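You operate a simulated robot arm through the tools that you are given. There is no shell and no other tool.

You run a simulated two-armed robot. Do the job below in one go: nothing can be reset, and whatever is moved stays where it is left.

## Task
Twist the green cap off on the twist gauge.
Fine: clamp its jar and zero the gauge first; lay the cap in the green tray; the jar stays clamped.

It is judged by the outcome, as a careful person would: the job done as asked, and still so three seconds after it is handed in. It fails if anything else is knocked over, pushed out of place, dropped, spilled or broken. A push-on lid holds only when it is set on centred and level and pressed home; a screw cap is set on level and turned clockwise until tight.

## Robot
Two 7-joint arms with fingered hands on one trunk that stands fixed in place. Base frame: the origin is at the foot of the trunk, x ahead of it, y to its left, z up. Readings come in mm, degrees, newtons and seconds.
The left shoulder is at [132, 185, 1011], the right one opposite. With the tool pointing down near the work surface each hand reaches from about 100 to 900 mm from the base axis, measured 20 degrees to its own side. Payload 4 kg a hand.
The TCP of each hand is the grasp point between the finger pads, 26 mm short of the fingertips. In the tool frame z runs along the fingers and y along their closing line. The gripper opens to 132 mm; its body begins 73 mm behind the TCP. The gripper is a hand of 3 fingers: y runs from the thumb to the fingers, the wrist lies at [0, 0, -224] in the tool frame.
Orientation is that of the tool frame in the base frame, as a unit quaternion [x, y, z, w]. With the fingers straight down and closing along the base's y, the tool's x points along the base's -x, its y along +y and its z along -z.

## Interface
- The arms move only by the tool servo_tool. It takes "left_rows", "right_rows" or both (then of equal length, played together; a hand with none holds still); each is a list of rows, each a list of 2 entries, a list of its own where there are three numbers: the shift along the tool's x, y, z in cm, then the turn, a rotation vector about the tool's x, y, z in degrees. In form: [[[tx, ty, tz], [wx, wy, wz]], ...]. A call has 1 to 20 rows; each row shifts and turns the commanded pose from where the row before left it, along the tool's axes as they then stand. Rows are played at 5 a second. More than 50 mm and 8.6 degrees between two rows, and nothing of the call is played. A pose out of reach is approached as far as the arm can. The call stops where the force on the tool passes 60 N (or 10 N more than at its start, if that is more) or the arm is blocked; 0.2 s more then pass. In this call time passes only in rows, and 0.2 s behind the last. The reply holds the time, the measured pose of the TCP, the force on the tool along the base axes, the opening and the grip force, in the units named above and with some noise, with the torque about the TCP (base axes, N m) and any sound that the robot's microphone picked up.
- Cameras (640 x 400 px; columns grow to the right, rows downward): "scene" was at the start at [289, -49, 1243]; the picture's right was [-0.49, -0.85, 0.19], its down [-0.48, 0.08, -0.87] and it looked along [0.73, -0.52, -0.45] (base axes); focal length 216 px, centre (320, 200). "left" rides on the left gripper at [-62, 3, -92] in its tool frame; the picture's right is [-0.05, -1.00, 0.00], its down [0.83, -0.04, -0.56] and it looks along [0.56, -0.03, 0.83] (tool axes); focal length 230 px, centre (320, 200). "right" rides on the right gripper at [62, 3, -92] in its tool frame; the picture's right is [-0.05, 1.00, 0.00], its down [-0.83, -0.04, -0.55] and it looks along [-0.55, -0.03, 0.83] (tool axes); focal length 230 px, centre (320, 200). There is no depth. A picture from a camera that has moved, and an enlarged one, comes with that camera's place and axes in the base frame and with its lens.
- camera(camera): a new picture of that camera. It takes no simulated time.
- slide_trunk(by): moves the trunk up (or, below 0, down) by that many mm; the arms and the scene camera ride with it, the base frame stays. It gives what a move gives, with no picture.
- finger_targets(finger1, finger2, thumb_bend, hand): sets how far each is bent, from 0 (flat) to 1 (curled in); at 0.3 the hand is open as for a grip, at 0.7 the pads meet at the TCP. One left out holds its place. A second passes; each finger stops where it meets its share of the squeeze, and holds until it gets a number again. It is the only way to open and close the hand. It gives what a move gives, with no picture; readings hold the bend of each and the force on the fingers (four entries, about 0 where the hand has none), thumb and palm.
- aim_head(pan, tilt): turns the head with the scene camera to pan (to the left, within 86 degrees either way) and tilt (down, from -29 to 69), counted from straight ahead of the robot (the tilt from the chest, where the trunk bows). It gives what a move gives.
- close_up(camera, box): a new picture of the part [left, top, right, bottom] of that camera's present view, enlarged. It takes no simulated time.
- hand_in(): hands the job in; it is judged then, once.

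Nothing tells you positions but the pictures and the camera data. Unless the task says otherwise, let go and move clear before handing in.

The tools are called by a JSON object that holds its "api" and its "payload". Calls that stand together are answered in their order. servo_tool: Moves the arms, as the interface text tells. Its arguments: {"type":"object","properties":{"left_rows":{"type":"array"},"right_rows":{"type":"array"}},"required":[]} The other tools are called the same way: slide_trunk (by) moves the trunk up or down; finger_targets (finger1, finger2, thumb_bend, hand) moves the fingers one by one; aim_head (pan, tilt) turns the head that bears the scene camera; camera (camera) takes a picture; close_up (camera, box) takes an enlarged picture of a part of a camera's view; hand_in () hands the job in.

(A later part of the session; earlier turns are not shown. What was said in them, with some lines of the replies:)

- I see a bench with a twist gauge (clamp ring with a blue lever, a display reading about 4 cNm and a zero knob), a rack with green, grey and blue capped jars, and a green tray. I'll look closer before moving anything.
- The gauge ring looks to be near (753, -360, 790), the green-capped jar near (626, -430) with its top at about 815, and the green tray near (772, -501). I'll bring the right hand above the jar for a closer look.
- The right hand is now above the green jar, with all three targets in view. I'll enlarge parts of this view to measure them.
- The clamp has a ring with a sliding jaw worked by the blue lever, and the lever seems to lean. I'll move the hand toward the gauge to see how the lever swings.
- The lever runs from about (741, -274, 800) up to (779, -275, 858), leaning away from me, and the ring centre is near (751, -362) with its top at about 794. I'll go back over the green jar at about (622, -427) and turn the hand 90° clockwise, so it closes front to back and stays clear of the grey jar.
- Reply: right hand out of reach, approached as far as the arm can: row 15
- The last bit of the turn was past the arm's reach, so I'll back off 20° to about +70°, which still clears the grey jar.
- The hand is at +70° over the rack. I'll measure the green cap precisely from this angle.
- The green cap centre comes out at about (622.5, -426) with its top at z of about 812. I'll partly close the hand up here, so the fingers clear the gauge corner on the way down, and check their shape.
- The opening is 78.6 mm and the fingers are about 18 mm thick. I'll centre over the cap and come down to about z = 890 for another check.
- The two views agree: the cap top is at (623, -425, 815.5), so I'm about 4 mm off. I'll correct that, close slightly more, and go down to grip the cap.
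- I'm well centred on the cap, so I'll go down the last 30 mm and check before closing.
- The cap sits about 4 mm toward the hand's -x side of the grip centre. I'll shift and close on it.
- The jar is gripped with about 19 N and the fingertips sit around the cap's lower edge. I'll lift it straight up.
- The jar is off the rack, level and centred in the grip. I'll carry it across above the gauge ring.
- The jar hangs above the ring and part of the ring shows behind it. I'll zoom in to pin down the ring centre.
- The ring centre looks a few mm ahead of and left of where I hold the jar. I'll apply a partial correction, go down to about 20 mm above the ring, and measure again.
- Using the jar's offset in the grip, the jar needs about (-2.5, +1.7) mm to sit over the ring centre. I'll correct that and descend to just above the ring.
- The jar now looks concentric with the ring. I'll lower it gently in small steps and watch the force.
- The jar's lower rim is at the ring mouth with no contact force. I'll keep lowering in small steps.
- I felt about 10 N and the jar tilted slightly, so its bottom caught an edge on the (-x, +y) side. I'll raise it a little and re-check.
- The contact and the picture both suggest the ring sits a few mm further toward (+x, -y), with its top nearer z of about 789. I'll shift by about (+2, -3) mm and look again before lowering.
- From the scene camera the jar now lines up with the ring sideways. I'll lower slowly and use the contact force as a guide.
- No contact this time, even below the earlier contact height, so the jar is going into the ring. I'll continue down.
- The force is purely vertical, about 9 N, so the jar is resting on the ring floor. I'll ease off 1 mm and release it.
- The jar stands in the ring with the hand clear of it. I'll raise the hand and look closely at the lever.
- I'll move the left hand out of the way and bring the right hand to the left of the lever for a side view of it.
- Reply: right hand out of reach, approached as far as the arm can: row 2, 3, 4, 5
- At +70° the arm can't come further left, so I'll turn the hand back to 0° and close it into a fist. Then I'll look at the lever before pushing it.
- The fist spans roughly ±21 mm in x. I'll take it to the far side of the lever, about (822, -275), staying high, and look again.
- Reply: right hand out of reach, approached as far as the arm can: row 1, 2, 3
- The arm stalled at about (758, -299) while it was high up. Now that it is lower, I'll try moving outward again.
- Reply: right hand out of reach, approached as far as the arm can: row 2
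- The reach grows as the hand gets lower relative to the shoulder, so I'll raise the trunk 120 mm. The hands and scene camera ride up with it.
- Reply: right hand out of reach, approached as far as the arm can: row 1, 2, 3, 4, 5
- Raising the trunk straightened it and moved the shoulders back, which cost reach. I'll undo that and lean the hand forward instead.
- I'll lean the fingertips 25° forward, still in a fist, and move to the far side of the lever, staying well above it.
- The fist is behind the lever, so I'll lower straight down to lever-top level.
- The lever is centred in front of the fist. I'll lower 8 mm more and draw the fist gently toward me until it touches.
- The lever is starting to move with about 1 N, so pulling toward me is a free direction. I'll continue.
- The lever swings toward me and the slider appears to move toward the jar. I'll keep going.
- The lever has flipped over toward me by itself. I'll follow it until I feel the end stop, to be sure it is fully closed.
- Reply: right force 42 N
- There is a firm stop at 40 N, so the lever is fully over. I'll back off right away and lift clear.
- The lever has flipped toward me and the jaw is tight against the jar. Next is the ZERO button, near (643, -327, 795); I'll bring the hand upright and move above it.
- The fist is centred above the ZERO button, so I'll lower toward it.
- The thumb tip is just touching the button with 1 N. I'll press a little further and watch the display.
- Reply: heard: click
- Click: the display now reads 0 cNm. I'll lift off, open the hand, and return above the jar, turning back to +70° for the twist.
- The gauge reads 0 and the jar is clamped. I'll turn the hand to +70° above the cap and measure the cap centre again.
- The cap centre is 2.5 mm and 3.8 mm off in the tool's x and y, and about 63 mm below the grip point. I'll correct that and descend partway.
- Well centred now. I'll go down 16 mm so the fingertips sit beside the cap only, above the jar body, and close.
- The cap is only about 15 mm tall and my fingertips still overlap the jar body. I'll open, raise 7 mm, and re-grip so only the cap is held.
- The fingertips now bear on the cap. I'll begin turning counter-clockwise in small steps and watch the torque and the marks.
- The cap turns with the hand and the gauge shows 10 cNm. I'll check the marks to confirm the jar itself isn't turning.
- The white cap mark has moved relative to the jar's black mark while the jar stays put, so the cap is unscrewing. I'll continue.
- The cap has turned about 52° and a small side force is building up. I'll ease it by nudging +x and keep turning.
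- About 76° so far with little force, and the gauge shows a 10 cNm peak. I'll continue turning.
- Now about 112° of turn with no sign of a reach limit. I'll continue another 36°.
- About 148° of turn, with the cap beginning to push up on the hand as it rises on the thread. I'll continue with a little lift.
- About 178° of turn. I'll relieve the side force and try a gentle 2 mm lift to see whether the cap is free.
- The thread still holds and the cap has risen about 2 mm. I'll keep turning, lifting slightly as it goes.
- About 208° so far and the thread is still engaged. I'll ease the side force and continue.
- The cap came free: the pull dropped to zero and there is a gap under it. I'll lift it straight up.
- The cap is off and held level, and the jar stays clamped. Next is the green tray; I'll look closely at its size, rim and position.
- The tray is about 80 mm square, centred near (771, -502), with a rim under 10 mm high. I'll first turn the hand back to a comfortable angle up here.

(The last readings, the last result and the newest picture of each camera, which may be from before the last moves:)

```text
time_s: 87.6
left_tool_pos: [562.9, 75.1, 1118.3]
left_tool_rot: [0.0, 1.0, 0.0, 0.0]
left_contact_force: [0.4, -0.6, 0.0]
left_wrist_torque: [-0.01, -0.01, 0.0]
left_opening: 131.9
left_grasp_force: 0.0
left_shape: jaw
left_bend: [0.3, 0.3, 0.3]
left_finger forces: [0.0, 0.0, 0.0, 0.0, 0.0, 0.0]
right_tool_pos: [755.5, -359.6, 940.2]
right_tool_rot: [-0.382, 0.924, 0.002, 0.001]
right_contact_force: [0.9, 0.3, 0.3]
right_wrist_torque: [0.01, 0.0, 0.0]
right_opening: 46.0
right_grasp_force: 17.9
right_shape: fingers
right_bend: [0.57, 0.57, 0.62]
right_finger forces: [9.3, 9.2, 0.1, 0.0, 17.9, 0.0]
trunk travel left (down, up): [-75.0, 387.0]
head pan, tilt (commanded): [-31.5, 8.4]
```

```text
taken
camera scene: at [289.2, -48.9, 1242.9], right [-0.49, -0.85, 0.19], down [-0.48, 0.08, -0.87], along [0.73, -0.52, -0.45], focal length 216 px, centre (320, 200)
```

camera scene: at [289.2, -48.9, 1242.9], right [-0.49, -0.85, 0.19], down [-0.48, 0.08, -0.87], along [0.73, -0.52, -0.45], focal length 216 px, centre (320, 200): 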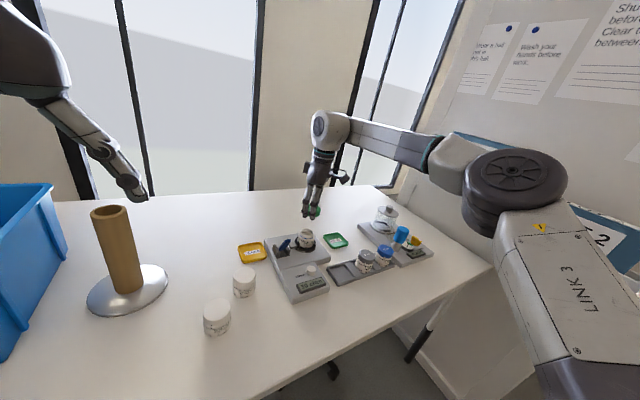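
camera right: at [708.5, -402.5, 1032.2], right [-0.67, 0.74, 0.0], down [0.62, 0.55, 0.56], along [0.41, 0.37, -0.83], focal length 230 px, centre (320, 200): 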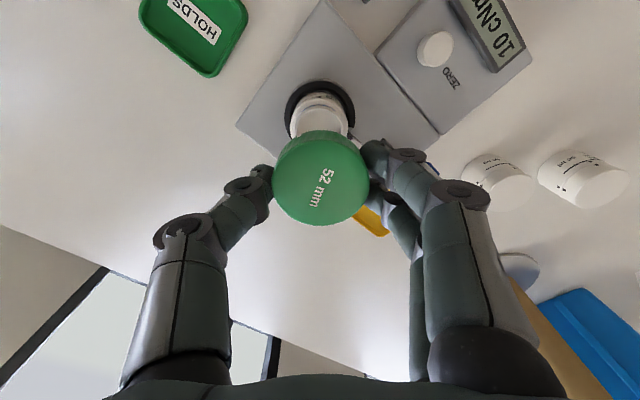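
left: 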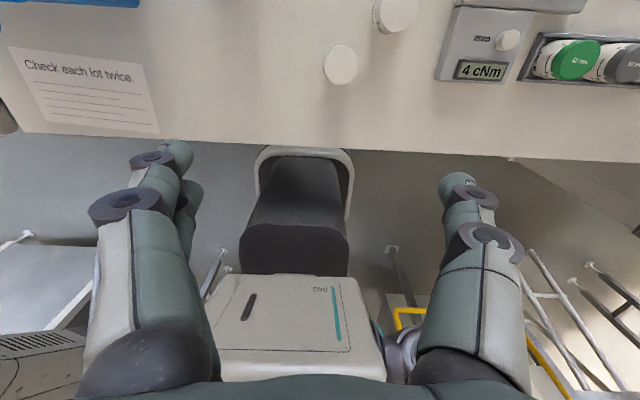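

The hand is at -45° with the cap level. I'll carry it over toward the tray, descending gradually on the way.

{"api": "servo_tool", "payload": {"right_rows": [[[2.25, -2.77, 0], [0, 0, 0]], [[2.25, -2.77, 1.0], [0, 0, 0]], [[2.25, -2.77, 2.0], [0, 0, 0]], [[2.25, -2.77, 2.0], [0, 0, 0]], [[0, 0, 0], [0, 0, 0]]]}}

{"api": "camera", "payload": {"camera": "right"}}

{"api": "close_up", "payload": {"camera": "scene", "box": [280, 170, 400, 290]}}

```text
time_s: 88.8
left_tool_pos: [562.3, 75.0, 1118.6]
left_tool_rot: [0.001, 1.0, 0.0, 0.0]
left_contact_force: [0.1, -0.2, -1.2]
left_wrist_torque: [0.04, 0.01, 0.04]
left_opening: 132.0
left_grasp_force: 0.0
left_shape: jaw
left_bend: [0.3, 0.3, 0.3]
left_finger forces: [0.1, 0.0, 0.0, 0.0, 0.0, 0.0]
right_tool_pos: [769.3, -500.1, 892.7]
right_tool_rot: [-0.384, 0.923, 0.001, 0.001]
right_contact_force: [-0.2, 0.4, -1.3]
right_wrist_torque: [0.0, 0.02, 0.01]
right_opening: 46.4
right_grasp_force: 18.2
right_shape: fingers
right_bend: [0.57, 0.57, 0.62]
right_finger forces: [9.3, 9.2, 0.0, 0.1, 17.8, 0.0]
trunk travel left (down, up): [-75.0, 387.0]
head pan, tilt (commanded): [-31.5, 8.4]
```

```text
taken
camera right: at [722.8, -543.6, 985.2], right [-0.67, 0.74, 0.0], down [0.62, 0.56, 0.56], along [0.41, 0.37, -0.83], focal length 230 px, centre (320, 200)
```

right: 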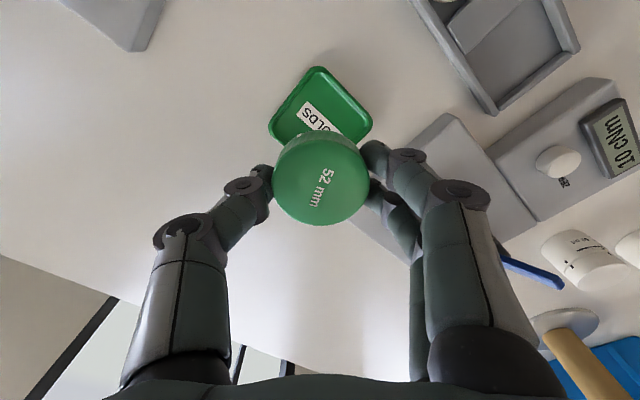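

```text
3.33 times, centred on (340, 230) of scene
camera zoom: at [288.7, -48.3, 1243.2], right [-0.49, -0.85, 0.19], down [-0.48, 0.08, -0.87], along [0.73, -0.52, -0.45], focal length 719 px, centre (253, 100)
```

zoom: 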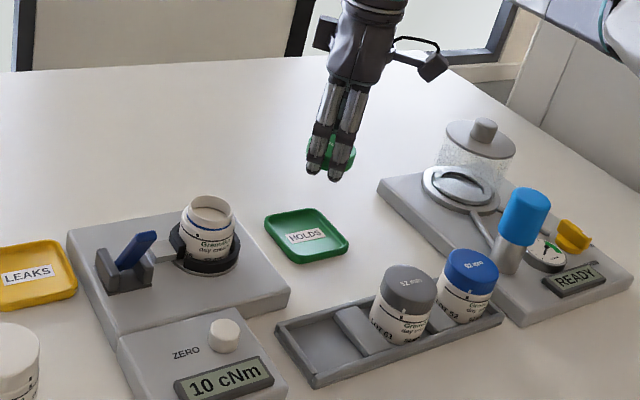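

I'm directly over the tray. I'll lower toward it, stopping a little above the rim to look.

{"api": "servo_tool", "payload": {"right_rows": [[[0, 0, 3.0], [0, 0, 0]], [[0, 0, 3.0], [0, 0, 0]], [[0, 0, 2.0], [0, 0, 0]], [[0, 0, 0], [0, 0, 0]]]}}

{"api": "camera", "payload": {"camera": "right"}}

{"api": "close_up", "payload": {"camera": "scene", "box": [305, 205, 365, 265]}}

```text
time_s: 89.8
left_tool_pos: [562.1, 75.5, 1117.4]
left_tool_rot: [0.0, 1.0, 0.0, 0.001]
left_contact_force: [0.0, 0.0, -0.6]
left_wrist_torque: [0.01, -0.01, 0.01]
left_opening: 132.0
left_grasp_force: 0.1
left_shape: jaw
left_bend: [0.3, 0.3, 0.3]
left_finger forces: [0.0, 0.0, 0.0, 0.0, 0.0, 0.0]
right_tool_pos: [769.7, -499.1, 811.4]
right_tool_rot: [-0.382, 0.924, 0.0, 0.002]
right_contact_force: [0.3, 0.3, 0.2]
right_wrist_torque: [0.01, 0.01, 0.02]
right_opening: 46.3
right_grasp_force: 18.3
right_shape: fingers
right_bend: [0.57, 0.57, 0.62]
right_finger forces: [9.3, 9.2, 0.0, 0.1, 17.9, 0.0]
trunk travel left (down, up): [-75.0, 387.0]
head pan, tilt (commanded): [-31.5, 8.4]
```

```text
taken
camera right: at [724.0, -543.1, 903.6], right [-0.67, 0.74, 0.0], down [0.62, 0.56, 0.56], along [0.41, 0.37, -0.83], focal length 230 px, centre (320, 200)
```

right: 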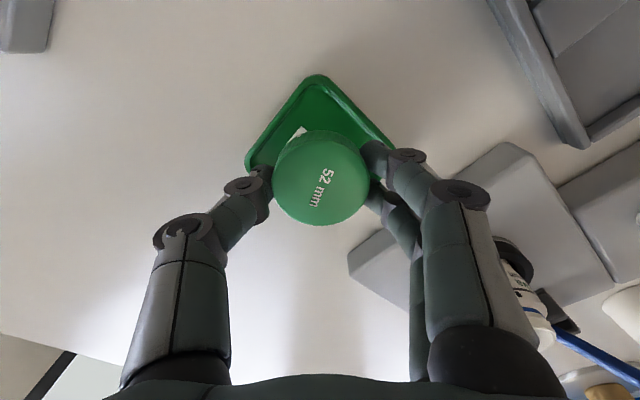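

```text
6.67 times, centred on (335, 235) of scene
camera zoom: at [288.9, -48.8, 1243.1], right [-0.49, -0.85, 0.19], down [-0.48, 0.08, -0.87], along [0.73, -0.52, -0.45], focal length 1439 px, centre (220, -33)
```

zoom: 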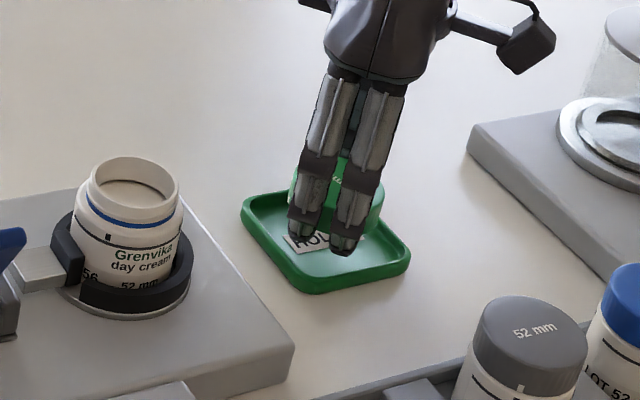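

{"api": "servo_tool", "payload": {"right_rows": [[[0, 0, 0.6], [0, 0, 0]], [[0, 0, 0.5], [0, 0, 0]], [[0, 0, 0], [0, 0, 0]]]}}

{"api": "close_up", "payload": {"camera": "right", "box": [220, 50, 420, 250]}}

{"api": "close_up", "payload": {"camera": "scene", "box": [315, 215, 355, 255]}}

```text
time_s: 90.6
left_tool_pos: [561.7, 75.2, 1118.1]
left_tool_rot: [-0.001, 1.0, 0.0, -0.001]
left_contact_force: [0.4, -0.9, -0.5]
left_wrist_torque: [-0.01, 0.01, 0.0]
left_opening: 131.8
left_grasp_force: 0.1
left_shape: jaw
left_bend: [0.3, 0.3, 0.3]
left_finger forces: [0.0, 0.0, 0.1, 0.0, 0.1, 0.1]
right_tool_pos: [769.5, -499.8, 799.8]
right_tool_rot: [-0.383, 0.924, 0.0, 0.002]
right_contact_force: [0.2, 0.5, 1.0]
right_wrist_torque: [0.02, 0.01, -0.01]
right_opening: 46.1
right_grasp_force: 20.0
right_shape: fingers
right_bend: [0.57, 0.57, 0.62]
right_finger forces: [10.6, 10.3, 0.0, 0.0, 18.5, 0.0]
trunk travel left (down, up): [-75.0, 387.0]
head pan, tilt (commanded): [-31.5, 8.4]
```

```text
2.00 times, centred on (320, 150) of right
camera zoom: at [723.6, -543.4, 891.2], right [-0.67, 0.74, 0.0], down [0.62, 0.56, 0.56], along [0.41, 0.37, -0.83], focal length 460 px, centre (320, 300)
```

zoom: 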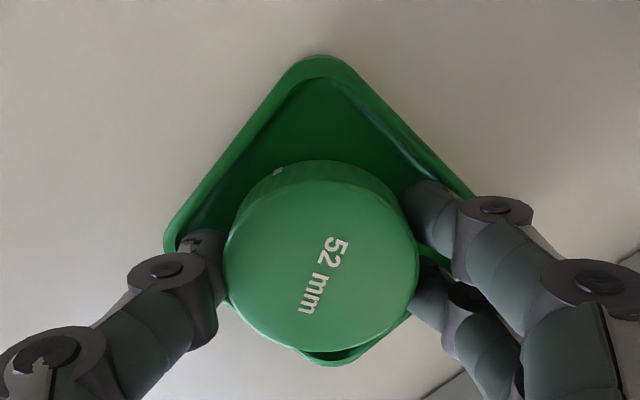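

```text
10.00 times, centred on (335, 235) of scene
camera zoom: at [289.2, -48.9, 1243.0], right [-0.49, -0.85, 0.19], down [-0.48, 0.08, -0.87], along [0.73, -0.52, -0.45], focal length 2158 px, centre (170, -150)
```

zoom: 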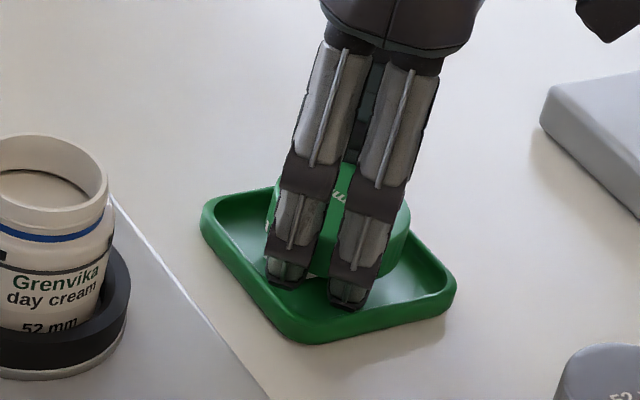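

There is a first light touch of about 1 N. I'll lower 1 mm more to confirm whether the cap is on the tray floor.

{"api": "servo_tool", "payload": {"right_rows": [[[0, 0, 0.1], [0, 0, 0]], [[0, 0, 0], [0, 0, 0]]]}}

{"api": "close_up", "payload": {"camera": "scene", "box": [315, 215, 355, 255]}}

{"api": "close_up", "payload": {"camera": "right", "box": [220, 50, 420, 250]}}

```text
time_s: 91.2
left_tool_pos: [561.2, 74.5, 1117.8]
left_tool_rot: [0.0, 1.0, 0.0, -0.001]
left_contact_force: [0.3, 1.1, -0.7]
left_wrist_torque: [0.0, 0.01, -0.05]
left_opening: 131.6
left_grasp_force: 0.0
left_shape: jaw
left_bend: [0.3, 0.3, 0.3]
left_finger forces: [0.1, 0.0, 0.0, 0.0, 0.0, 0.0]
right_tool_pos: [769.9, -499.0, 798.3]
right_tool_rot: [-0.383, 0.924, 0.0, 0.001]
right_contact_force: [-0.5, -0.7, 1.4]
right_wrist_torque: [-0.01, 0.04, -0.01]
right_opening: 45.9
right_grasp_force: 19.6
right_shape: fingers
right_bend: [0.57, 0.57, 0.62]
right_finger forces: [10.5, 10.2, 0.0, 0.0, 18.5, 0.0]
trunk travel left (down, up): [-75.0, 387.0]
head pan, tilt (commanded): [-31.5, 8.4]
```

```text
10.00 times, centred on (335, 235) of scene
camera zoom: at [289.1, -48.9, 1243.0], right [-0.49, -0.85, 0.19], down [-0.48, 0.08, -0.87], along [0.73, -0.52, -0.45], focal length 2158 px, centre (170, -150)
```

zoom: 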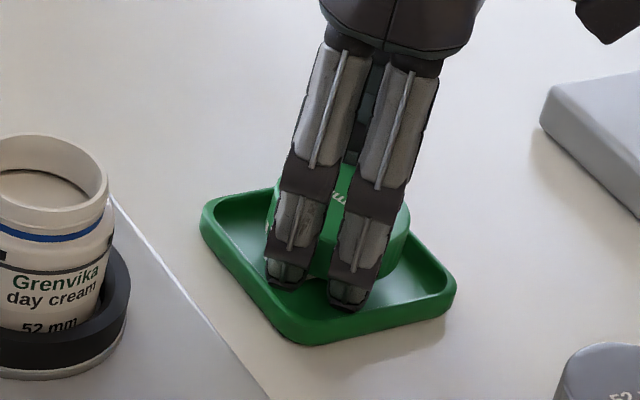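

```text
2.00 times, centred on (320, 150) of right
camera zoom: at [723.6, -543.5, 890.5], right [-0.67, 0.74, 0.0], down [0.62, 0.56, 0.56], along [0.41, 0.37, -0.83], focal length 460 px, centre (320, 300)
```

zoom: 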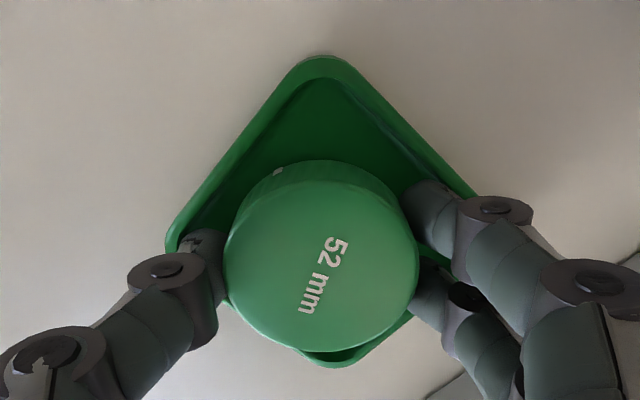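

{"api": "servo_tool", "payload": {"right_rows": [[[0, 0, 0.1], [0, 0, 0]], [[0, 0, 0.05], [0, 0, 0]], [[0, 0, 0], [0, 0, 0]]]}}

{"api": "close_up", "payload": {"camera": "scene", "box": [315, 215, 355, 255]}}

```text
time_s: 92.0
left_tool_pos: [560.9, 74.7, 1118.6]
left_tool_rot: [0.0, 1.0, 0.0, -0.001]
left_contact_force: [0.5, -0.3, 0.5]
left_wrist_torque: [0.02, 0.04, 0.0]
left_opening: 131.8
left_grasp_force: 0.1
left_shape: jaw
left_bend: [0.3, 0.3, 0.3]
left_finger forces: [0.0, 0.0, 0.1, 0.2, 0.0, 0.0]
right_tool_pos: [770.8, -500.9, 796.5]
right_tool_rot: [-0.383, 0.924, 0.001, 0.002]
right_contact_force: [-0.4, -0.2, 0.7]
right_wrist_torque: [0.01, -0.02, -0.02]
right_opening: 46.0
right_grasp_force: 21.0
right_shape: fingers
right_bend: [0.57, 0.57, 0.62]
right_finger forces: [10.4, 10.7, 0.0, 0.0, 20.4, 0.0]
trunk travel left (down, up): [-75.0, 387.0]
head pan, tilt (commanded): [-31.5, 8.4]
```

```text
10.00 times, centred on (335, 235) of scene
camera zoom: at [289.1, -48.9, 1243.0], right [-0.49, -0.85, 0.19], down [-0.48, 0.08, -0.87], along [0.73, -0.52, -0.45], focal length 2158 px, centre (170, -150)
```

zoom: 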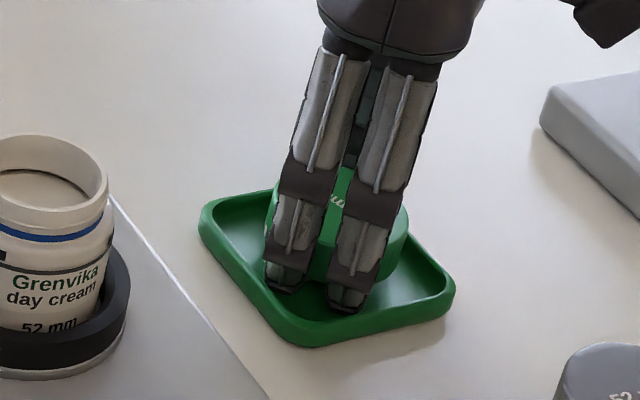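

The tray edge seems to be shifting slightly, so the fingertips are likely brushing the rim. I'll back up and check.

{"api": "servo_tool", "payload": {"right_rows": [[[0, 0, -0.25], [0, 0, 0]], [[0, 0, -0.25], [0, 0, 0]], [[0, 0, 0], [0, 0, 0]]]}}

{"api": "close_up", "payload": {"camera": "scene", "box": [315, 215, 355, 255]}}

{"api": "close_up", "payload": {"camera": "right", "box": [220, 50, 420, 250]}}

```text
time_s: 92.8
left_tool_pos: [561.2, 75.2, 1118.1]
left_tool_rot: [0.0, 1.0, 0.0, -0.001]
left_contact_force: [0.8, -0.1, 0.3]
left_wrist_torque: [0.02, 0.0, 0.01]
left_opening: 131.9
left_grasp_force: 0.0
left_shape: jaw
left_bend: [0.3, 0.3, 0.3]
left_finger forces: [0.0, 0.0, 0.0, 0.0, 0.1, 0.1]
right_tool_pos: [771.0, -501.6, 801.5]
right_tool_rot: [-0.383, 0.924, 0.0, 0.001]
right_contact_force: [-0.3, -0.3, 0.7]
right_wrist_torque: [0.04, 0.02, 0.02]
right_opening: 45.7
right_grasp_force: 18.2
right_shape: fingers
right_bend: [0.57, 0.57, 0.62]
right_finger forces: [9.5, 9.5, 0.1, 0.0, 18.4, 0.0]
trunk travel left (down, up): [-75.0, 387.0]
head pan, tilt (commanded): [-31.5, 8.4]
```

```text
10.00 times, centred on (335, 235) of scene
camera zoom: at [289.3, -49.0, 1242.9], right [-0.49, -0.85, 0.19], down [-0.48, 0.08, -0.87], along [0.73, -0.52, -0.45], focal length 2158 px, centre (170, -150)
```

zoom: 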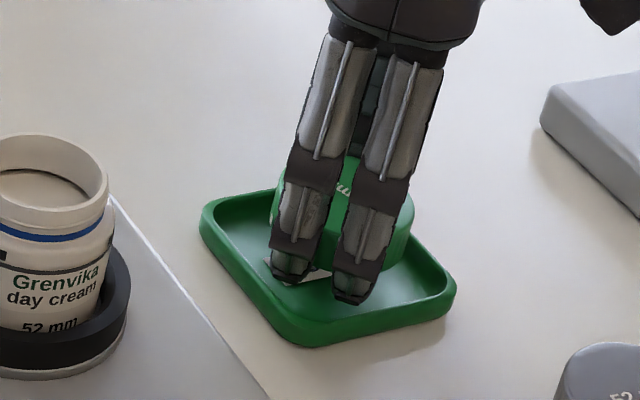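

```text
2.00 times, centred on (320, 150) of right
camera zoom: at [724.1, -544.8, 893.6], right [-0.67, 0.74, 0.0], down [0.62, 0.56, 0.56], along [0.41, 0.37, -0.83], focal length 460 px, centre (320, 300)
```

zoom: 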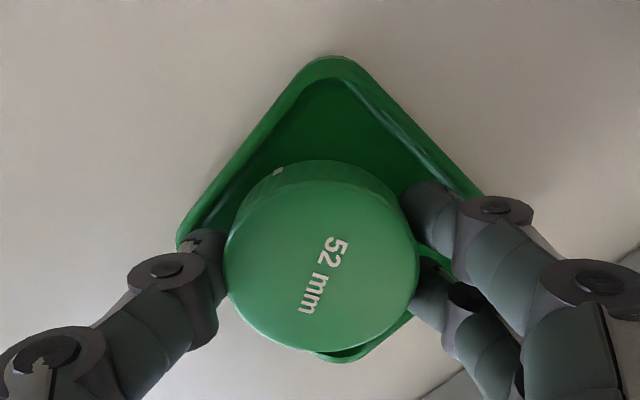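

I was brushing the rim there, and the tray has shifted by about 2–3 mm. I'll rise clear of it, re-centre over the tray, and check the clearance.

{"api": "servo_tool", "payload": {"right_rows": [[[0, 0, -0.5], [0, 0, 0]], [[0.05, 0.3, 0], [0, 0, 0]], [[0, 0, 0], [0, 0, 0]]]}}

{"api": "camera", "payload": {"camera": "right"}}

{"api": "close_up", "payload": {"camera": "right", "box": [220, 50, 420, 250]}}

{"api": "close_up", "payload": {"camera": "scene", "box": [315, 215, 355, 255]}}

```text
time_s: 93.6
left_tool_pos: [562.3, 74.6, 1117.8]
left_tool_rot: [0.0, 1.0, 0.001, -0.001]
left_contact_force: [-0.4, 0.4, -1.7]
left_wrist_torque: [0.0, -0.02, 0.0]
left_opening: 131.8
left_grasp_force: 0.1
left_shape: jaw
left_bend: [0.3, 0.3, 0.3]
left_finger forces: [0.0, 0.0, 0.0, 0.1, 0.0, 0.0]
right_tool_pos: [768.0, -499.6, 806.2]
right_tool_rot: [-0.383, 0.924, 0.001, 0.002]
right_contact_force: [0.3, -0.1, -0.6]
right_wrist_torque: [0.01, 0.03, 0.0]
right_opening: 46.0
right_grasp_force: 18.9
right_shape: fingers
right_bend: [0.57, 0.57, 0.62]
right_finger forces: [9.6, 9.6, 0.0, 0.1, 18.3, 0.0]
trunk travel left (down, up): [-75.0, 387.0]
head pan, tilt (commanded): [-31.5, 8.4]
```

```text
taken
camera right: at [721.8, -542.6, 898.4], right [-0.67, 0.74, 0.0], down [0.62, 0.56, 0.56], along [0.41, 0.37, -0.83], focal length 230 px, centre (320, 200)
```

right: 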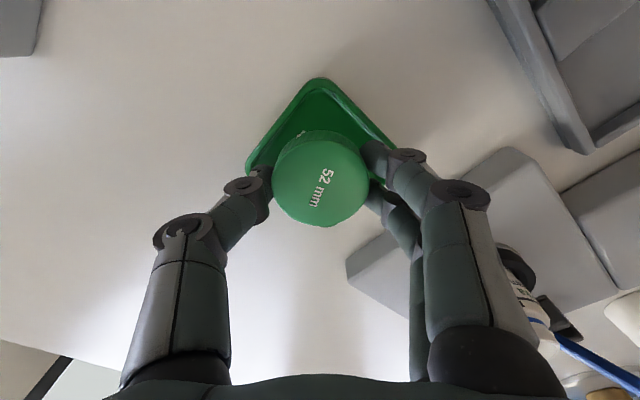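

```text
2.00 times, centred on (320, 150) of right
camera zoom: at [721.8, -542.6, 898.4], right [-0.67, 0.74, 0.0], down [0.62, 0.56, 0.56], along [0.41, 0.37, -0.83], focal length 460 px, centre (320, 300)
```

zoom: 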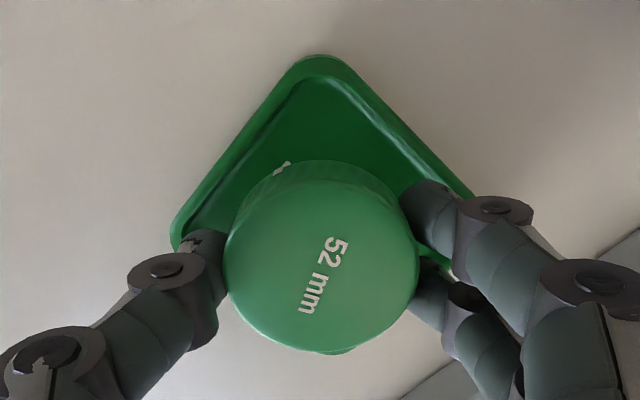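

```text
10.00 times, centred on (335, 235) of scene
camera zoom: at [289.4, -49.0, 1242.9], right [-0.49, -0.85, 0.19], down [-0.48, 0.08, -0.87], along [0.73, -0.52, -0.45], focal length 2158 px, centre (170, -150)
```

zoom: 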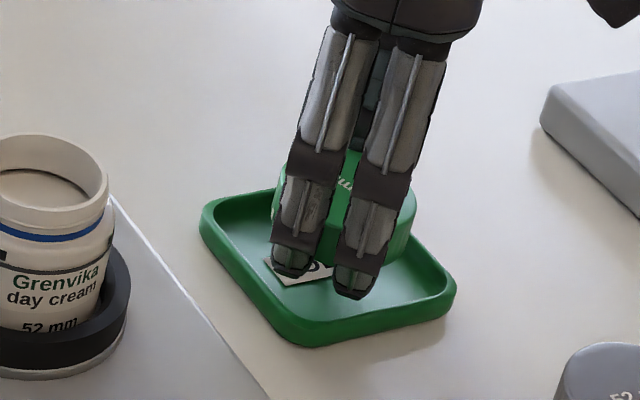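

I'm centred to within a couple of millimetres with the fingertips above the rim. I'll lower 2.5 mm, then open just slightly so the cap settles into the tray.

{"api": "servo_tool", "payload": {"right_rows": [[[0.05, 0, 0.25], [0, 0, 0]], [[0, 0, 0], [0, 0, 0]]]}}

{"api": "finger_targets", "payload": {"hand": "right", "finger1": 0.545, "finger2": 0.545, "thumb_bend": 0.59}}

{"api": "close_up", "payload": {"camera": "right", "box": [220, 50, 420, 250]}}

{"api": "close_up", "payload": {"camera": "scene", "box": [315, 215, 355, 255]}}

```text
time_s: 94.2
left_tool_pos: [562.3, 74.0, 1118.6]
left_tool_rot: [0.0, 1.0, -0.001, -0.001]
left_contact_force: [0.3, 0.4, 0.2]
left_wrist_torque: [-0.03, -0.01, 0.0]
left_opening: 131.9
left_grasp_force: 0.0
left_shape: jaw
left_bend: [0.3, 0.3, 0.3]
left_finger forces: [0.1, 0.1, 0.0, 0.1, 0.0, 0.0]
right_tool_pos: [766.1, -500.5, 803.9]
right_tool_rot: [-0.383, 0.924, 0.001, 0.002]
right_contact_force: [0.1, 0.0, -0.8]
right_wrist_torque: [0.0, 0.0, 0.01]
right_opening: 46.0
right_grasp_force: 18.8
right_shape: fingers
right_bend: [0.57, 0.57, 0.62]
right_finger forces: [9.7, 9.7, 0.0, 0.1, 18.3, 0.0]
trunk travel left (down, up): [-75.0, 387.0]
head pan, tilt (commanded): [-31.5, 8.4]
```

```text
time_s: 95.2
left_tool_pos: [562.4, 75.0, 1117.8]
left_tool_rot: [0.0, 1.0, 0.0, -0.001]
left_contact_force: [0.0, -0.6, -0.4]
left_wrist_torque: [0.0, -0.01, 0.02]
left_opening: 131.8
left_grasp_force: 0.0
left_shape: jaw
left_bend: [0.3, 0.3, 0.3]
left_finger forces: [0.1, 0.0, 0.1, 0.1, 0.0, 0.0]
right_tool_pos: [766.7, -500.1, 803.6]
right_tool_rot: [-0.382, 0.924, 0.001, 0.002]
right_contact_force: [0.0, 0.0, 1.3]
right_wrist_torque: [0.07, 0.02, -0.03]
right_opening: 49.6
right_grasp_force: 2.2
right_shape: fingers
right_bend: [0.53, 0.53, 0.58]
right_finger forces: [1.8, 0.9, 0.0, 0.0, 1.5, 0.0]
trunk travel left (down, up): [-75.0, 387.0]
head pan, tilt (commanded): [-31.5, 8.4]
```

```text
2.00 times, centred on (320, 150) of right
camera zoom: at [720.5, -542.7, 895.9], right [-0.67, 0.74, 0.0], down [0.62, 0.56, 0.56], along [0.41, 0.37, -0.83], focal length 460 px, centre (320, 300)
```

zoom: 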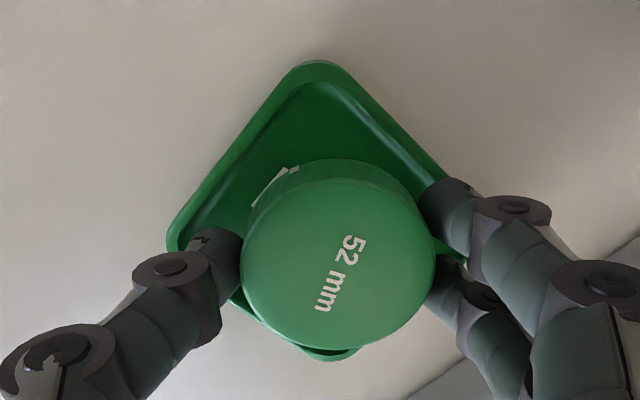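

```text
10.00 times, centred on (335, 235) of scene
camera zoom: at [289.1, -48.9, 1243.0], right [-0.49, -0.85, 0.19], down [-0.48, 0.08, -0.87], along [0.73, -0.52, -0.45], focal length 2158 px, centre (170, -150)
```

zoom: 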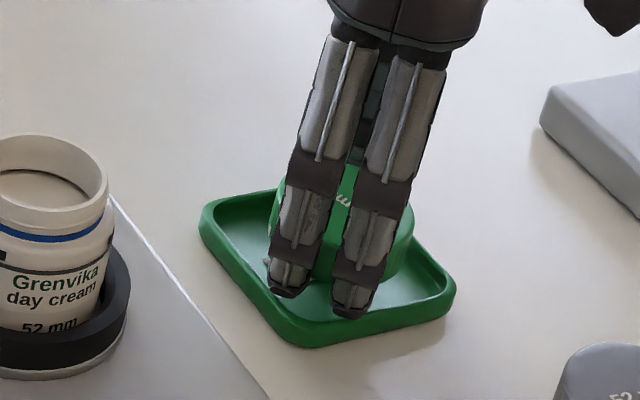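

The cap has slipped lower and is only lightly held, at about 2 N. I'll rise 1.5 mm and open a bit more.

{"api": "servo_tool", "payload": {"right_rows": [[[0, 0, -0.15], [0, 0, 0]], [[0, 0, 0], [0, 0, 0]]]}}

{"api": "finger_targets", "payload": {"hand": "right", "finger1": 0.52, "finger2": 0.52, "thumb_bend": 0.55}}

{"api": "close_up", "payload": {"camera": "right", "box": [220, 50, 420, 250]}}

{"api": "close_up", "payload": {"camera": "scene", "box": [315, 215, 355, 255]}}

```text
time_s: 95.8
left_tool_pos: [561.9, 74.8, 1117.3]
left_tool_rot: [0.0, 1.0, 0.0, -0.001]
left_contact_force: [-0.7, 0.1, 0.6]
left_wrist_torque: [0.0, -0.02, 0.0]
left_opening: 131.9
left_grasp_force: 0.1
left_shape: jaw
left_bend: [0.3, 0.3, 0.3]
left_finger forces: [0.1, 0.1, 0.0, 0.0, 0.0, 0.0]
right_tool_pos: [767.7, -499.5, 804.6]
right_tool_rot: [-0.382, 0.924, 0.001, 0.001]
right_contact_force: [-0.7, 0.5, -0.5]
right_wrist_torque: [0.02, 0.02, 0.0]
right_opening: 49.9
right_grasp_force: 1.8
right_shape: fingers
right_bend: [0.53, 0.53, 0.58]
right_finger forces: [0.9, 0.8, 0.0, 0.0, 1.3, 0.0]
trunk travel left (down, up): [-75.0, 387.0]
head pan, tilt (commanded): [-31.5, 8.4]
```

```text
time_s: 96.8
left_tool_pos: [560.8, 73.7, 1118.1]
left_tool_rot: [0.0, 1.0, -0.001, -0.001]
left_contact_force: [0.6, 0.3, 1.2]
left_wrist_torque: [-0.02, 0.03, -0.01]
left_opening: 131.8
left_grasp_force: 0.1
left_shape: jaw
left_bend: [0.3, 0.3, 0.3]
left_finger forces: [0.0, 0.0, 0.0, 0.0, 0.0, 0.1]
right_tool_pos: [768.6, -497.9, 805.6]
right_tool_rot: [-0.383, 0.924, 0.001, 0.002]
right_contact_force: [-0.7, -0.6, 0.0]
right_wrist_torque: [-0.02, 0.02, -0.02]
right_opening: 55.4
right_grasp_force: 0.0
right_shape: fingers
right_bend: [0.52, 0.52, 0.55]
right_finger forces: [0.0, 0.0, 0.0, 0.0, 0.0, 0.0]
trunk travel left (down, up): [-75.0, 387.0]
head pan, tilt (commanded): [-31.5, 8.4]
```

```text
2.00 times, centred on (320, 150) of right
camera zoom: at [720.8, -542.5, 897.8], right [-0.67, 0.74, 0.0], down [0.62, 0.56, 0.56], along [0.41, 0.37, -0.83], focal length 460 px, centre (320, 300)
```

zoom: 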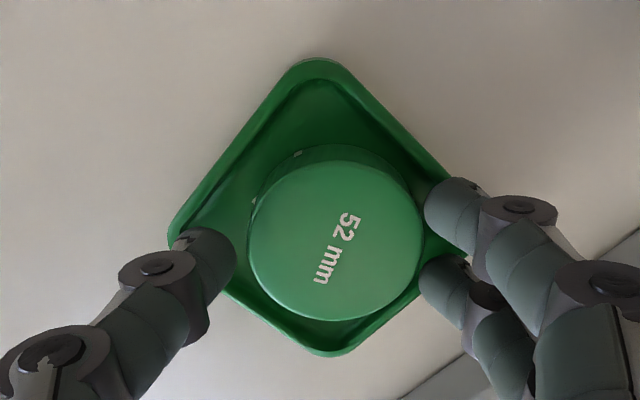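

```text
10.00 times, centred on (335, 235) of scene
camera zoom: at [289.2, -49.0, 1242.9], right [-0.49, -0.85, 0.19], down [-0.48, 0.08, -0.87], along [0.73, -0.52, -0.45], focal length 2158 px, centre (170, -150)
```

zoom: 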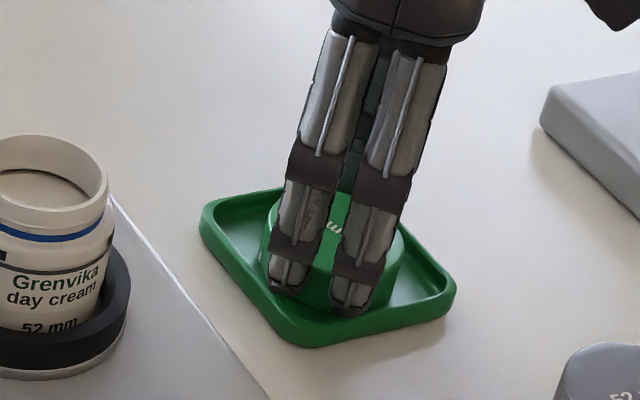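

The cap is lying flat in the tray and all finger forces are zero. I'll lift the hand straight up.

{"api": "servo_tool", "payload": {"right_rows": [[[0, 0, -0.4], [0, 0, 0]], [[0, 0, -0.6], [0, 0, 0]], [[0, 0, -1.0], [0, 0, 0]], [[0, 0, -2.0], [0, 0, 0]], [[0, 0, -3.0], [0, 0, 0]], [[0, 0, -3.0], [0, 0, 0]], [[0, 0, 0], [0, 0, 0]]]}}

{"api": "camera", "payload": {"camera": "right"}}

{"api": "close_up", "payload": {"camera": "scene", "box": [255, 205, 365, 300]}}

```text
time_s: 98.4
left_tool_pos: [562.2, 74.4, 1117.2]
left_tool_rot: [0.0, 1.0, 0.001, -0.001]
left_contact_force: [-0.3, 0.2, 0.7]
left_wrist_torque: [0.03, 0.04, -0.01]
left_opening: 132.0
left_grasp_force: 0.1
left_shape: jaw
left_bend: [0.3, 0.3, 0.3]
left_finger forces: [0.0, 0.1, 0.0, 0.0, 0.0, 0.0]
right_tool_pos: [767.7, -498.0, 903.6]
right_tool_rot: [-0.383, 0.924, 0.0, 0.001]
right_contact_force: [-0.4, -0.9, 0.4]
right_wrist_torque: [0.01, -0.02, 0.01]
right_opening: 55.5
right_grasp_force: 0.1
right_shape: fingers
right_bend: [0.52, 0.52, 0.55]
right_finger forces: [0.0, 0.1, 0.0, 0.1, 0.0, 0.0]
trunk travel left (down, up): [-75.0, 387.0]
head pan, tilt (commanded): [-31.5, 8.4]
```

```text
taken
camera right: at [720.4, -542.0, 995.1], right [-0.67, 0.74, 0.0], down [0.62, 0.56, 0.56], along [0.41, 0.37, -0.83], focal length 230 px, centre (320, 200)
```

right: 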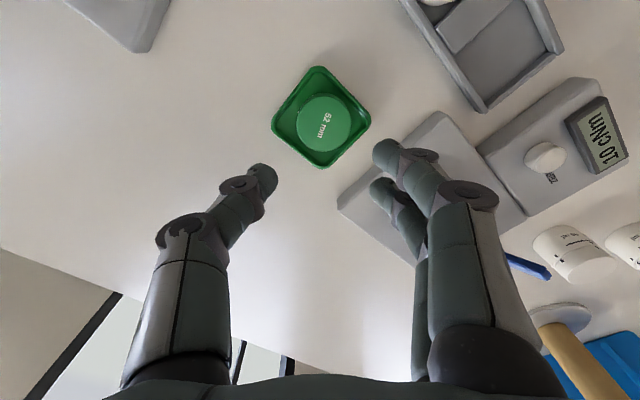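

```text
4.21 times, centred on (310, 252) of scene
camera zoom: at [289.6, -49.2, 1242.7], right [-0.49, -0.85, 0.19], down [-0.48, 0.08, -0.87], along [0.73, -0.52, -0.45], focal length 909 px, centre (362, -21)
```

zoom: 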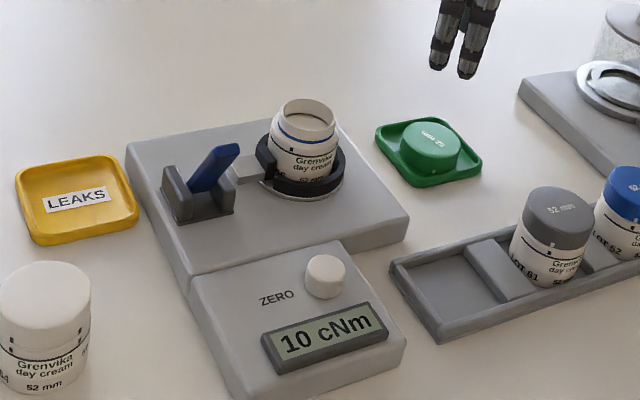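

The cap rests flat in the green tray, the jar is still clamped and the gauge holds its 10 cNm peak. I'll move the hand well clear and make a last check.

{"api": "servo_tool", "payload": {"right_rows": [[[1.5, 1.5, -3.0], [0, 0, 0]], [[2.3, 2.3, -3.0], [0, 0, 0]], [[2.3, 2.3, -3.0], [0, 0, 0]], [[2.3, 2.3, -2.0], [0, 0, 0]], [[2.3, 2.3, 0], [0, 0, 0]], [[0, 0, 0], [0, 0, 0]], [[0, 0, 0], [0, 0, 0]]]}}

{"api": "camera", "payload": {"camera": "scene"}}

{"api": "close_up", "payload": {"camera": "scene", "box": [270, 210, 360, 270]}}

{"api": "camera", "payload": {"camera": "right"}}

```text
time_s: 100.0
left_tool_pos: [561.2, 74.1, 1117.8]
left_tool_rot: [-0.001, 1.0, -0.001, 0.0]
left_contact_force: [-0.3, -0.2, 0.3]
left_wrist_torque: [0.02, 0.01, 0.0]
left_opening: 132.4
left_grasp_force: 0.1
left_shape: jaw
left_bend: [0.3, 0.3, 0.3]
left_finger forces: [0.0, 0.1, 0.0, 0.1, 0.0, 0.0]
right_tool_pos: [613.1, -501.9, 1013.1]
right_tool_rot: [-0.382, 0.924, 0.001, 0.001]
right_contact_force: [-0.4, 0.1, -0.2]
right_wrist_torque: [-0.01, -0.01, -0.02]
right_opening: 55.4
right_grasp_force: 0.1
right_shape: fingers
right_bend: [0.52, 0.52, 0.55]
right_finger forces: [0.0, 0.0, 0.0, 0.0, 0.0, 0.0]
trunk travel left (down, up): [-75.0, 387.0]
head pan, tilt (commanded): [-31.5, 8.4]
```

```text
taken
camera scene: at [288.7, -49.2, 1243.1], right [-0.49, -0.85, 0.19], down [-0.48, 0.08, -0.87], along [0.73, -0.52, -0.45], focal length 216 px, centre (320, 200)
```

scene: 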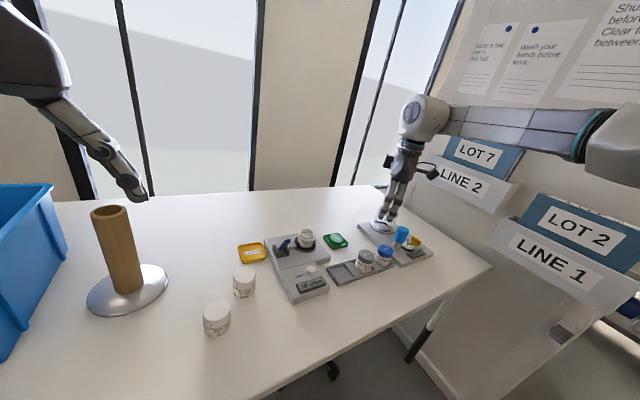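

```text
6.67 times, centred on (315, 240) of scene
camera zoom: at [288.7, -49.2, 1243.1], right [-0.49, -0.85, 0.19], down [-0.48, 0.08, -0.87], along [0.73, -0.52, -0.45], focal length 1439 px, centre (353, -67)
```

zoom: 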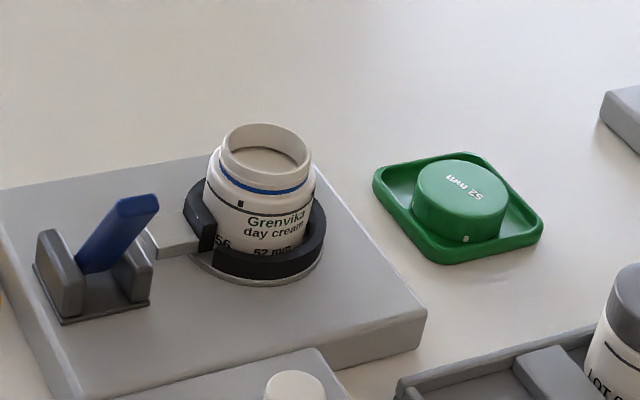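

```text
taken
camera right: at [567.6, -544.3, 1104.8], right [-0.67, 0.74, 0.0], down [0.62, 0.56, 0.56], along [0.41, 0.37, -0.83], focal length 230 px, centre (320, 200)
```

right: 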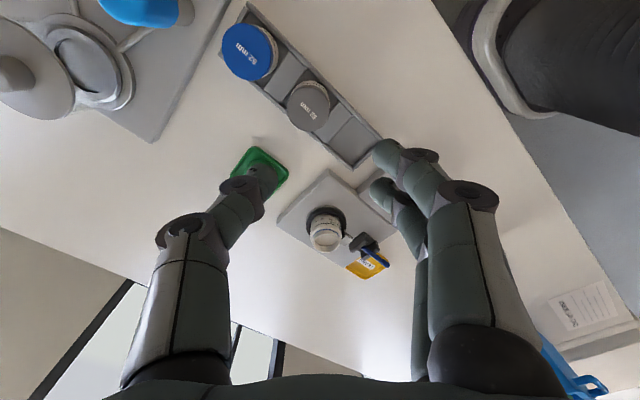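

The open jar is still clamped with the lever over, the green cap lies flat in the green tray, and nothing else has been disturbed apart from the tray having shifted 2–3 mm. Both hands are clear, so I'm handing in.

{"api": "hand_in", "payload": {}}

```text
The job is handed in.
```

The green cap is off and lying flat in the green tray. Its jar is still clamped in the twist gauge, and the job is handed in.

- **Clamp and zero:** I set the jar in the ring and pulled the blue lever over to its stop. I then pressed ZERO, which took the display from 4 to 0 cNm before any twisting.
- **Twist:** The gauge showed 10 cNm as the cap loosened. The cap came free after roughly 250° of counter-clockwise turning, and the jar did not turn in the clamp.
- **Tray moved slightly:** My fingertips brushed the tray's rim while lowering the cap and shifted the tray by about 2–3 mm.
- **Cap release:** The fingers could not fit fully inside the tray, so the cap settled the last few millimetres when I let go.

Nothing else was disturbed, and both hands were clear when I handed in.
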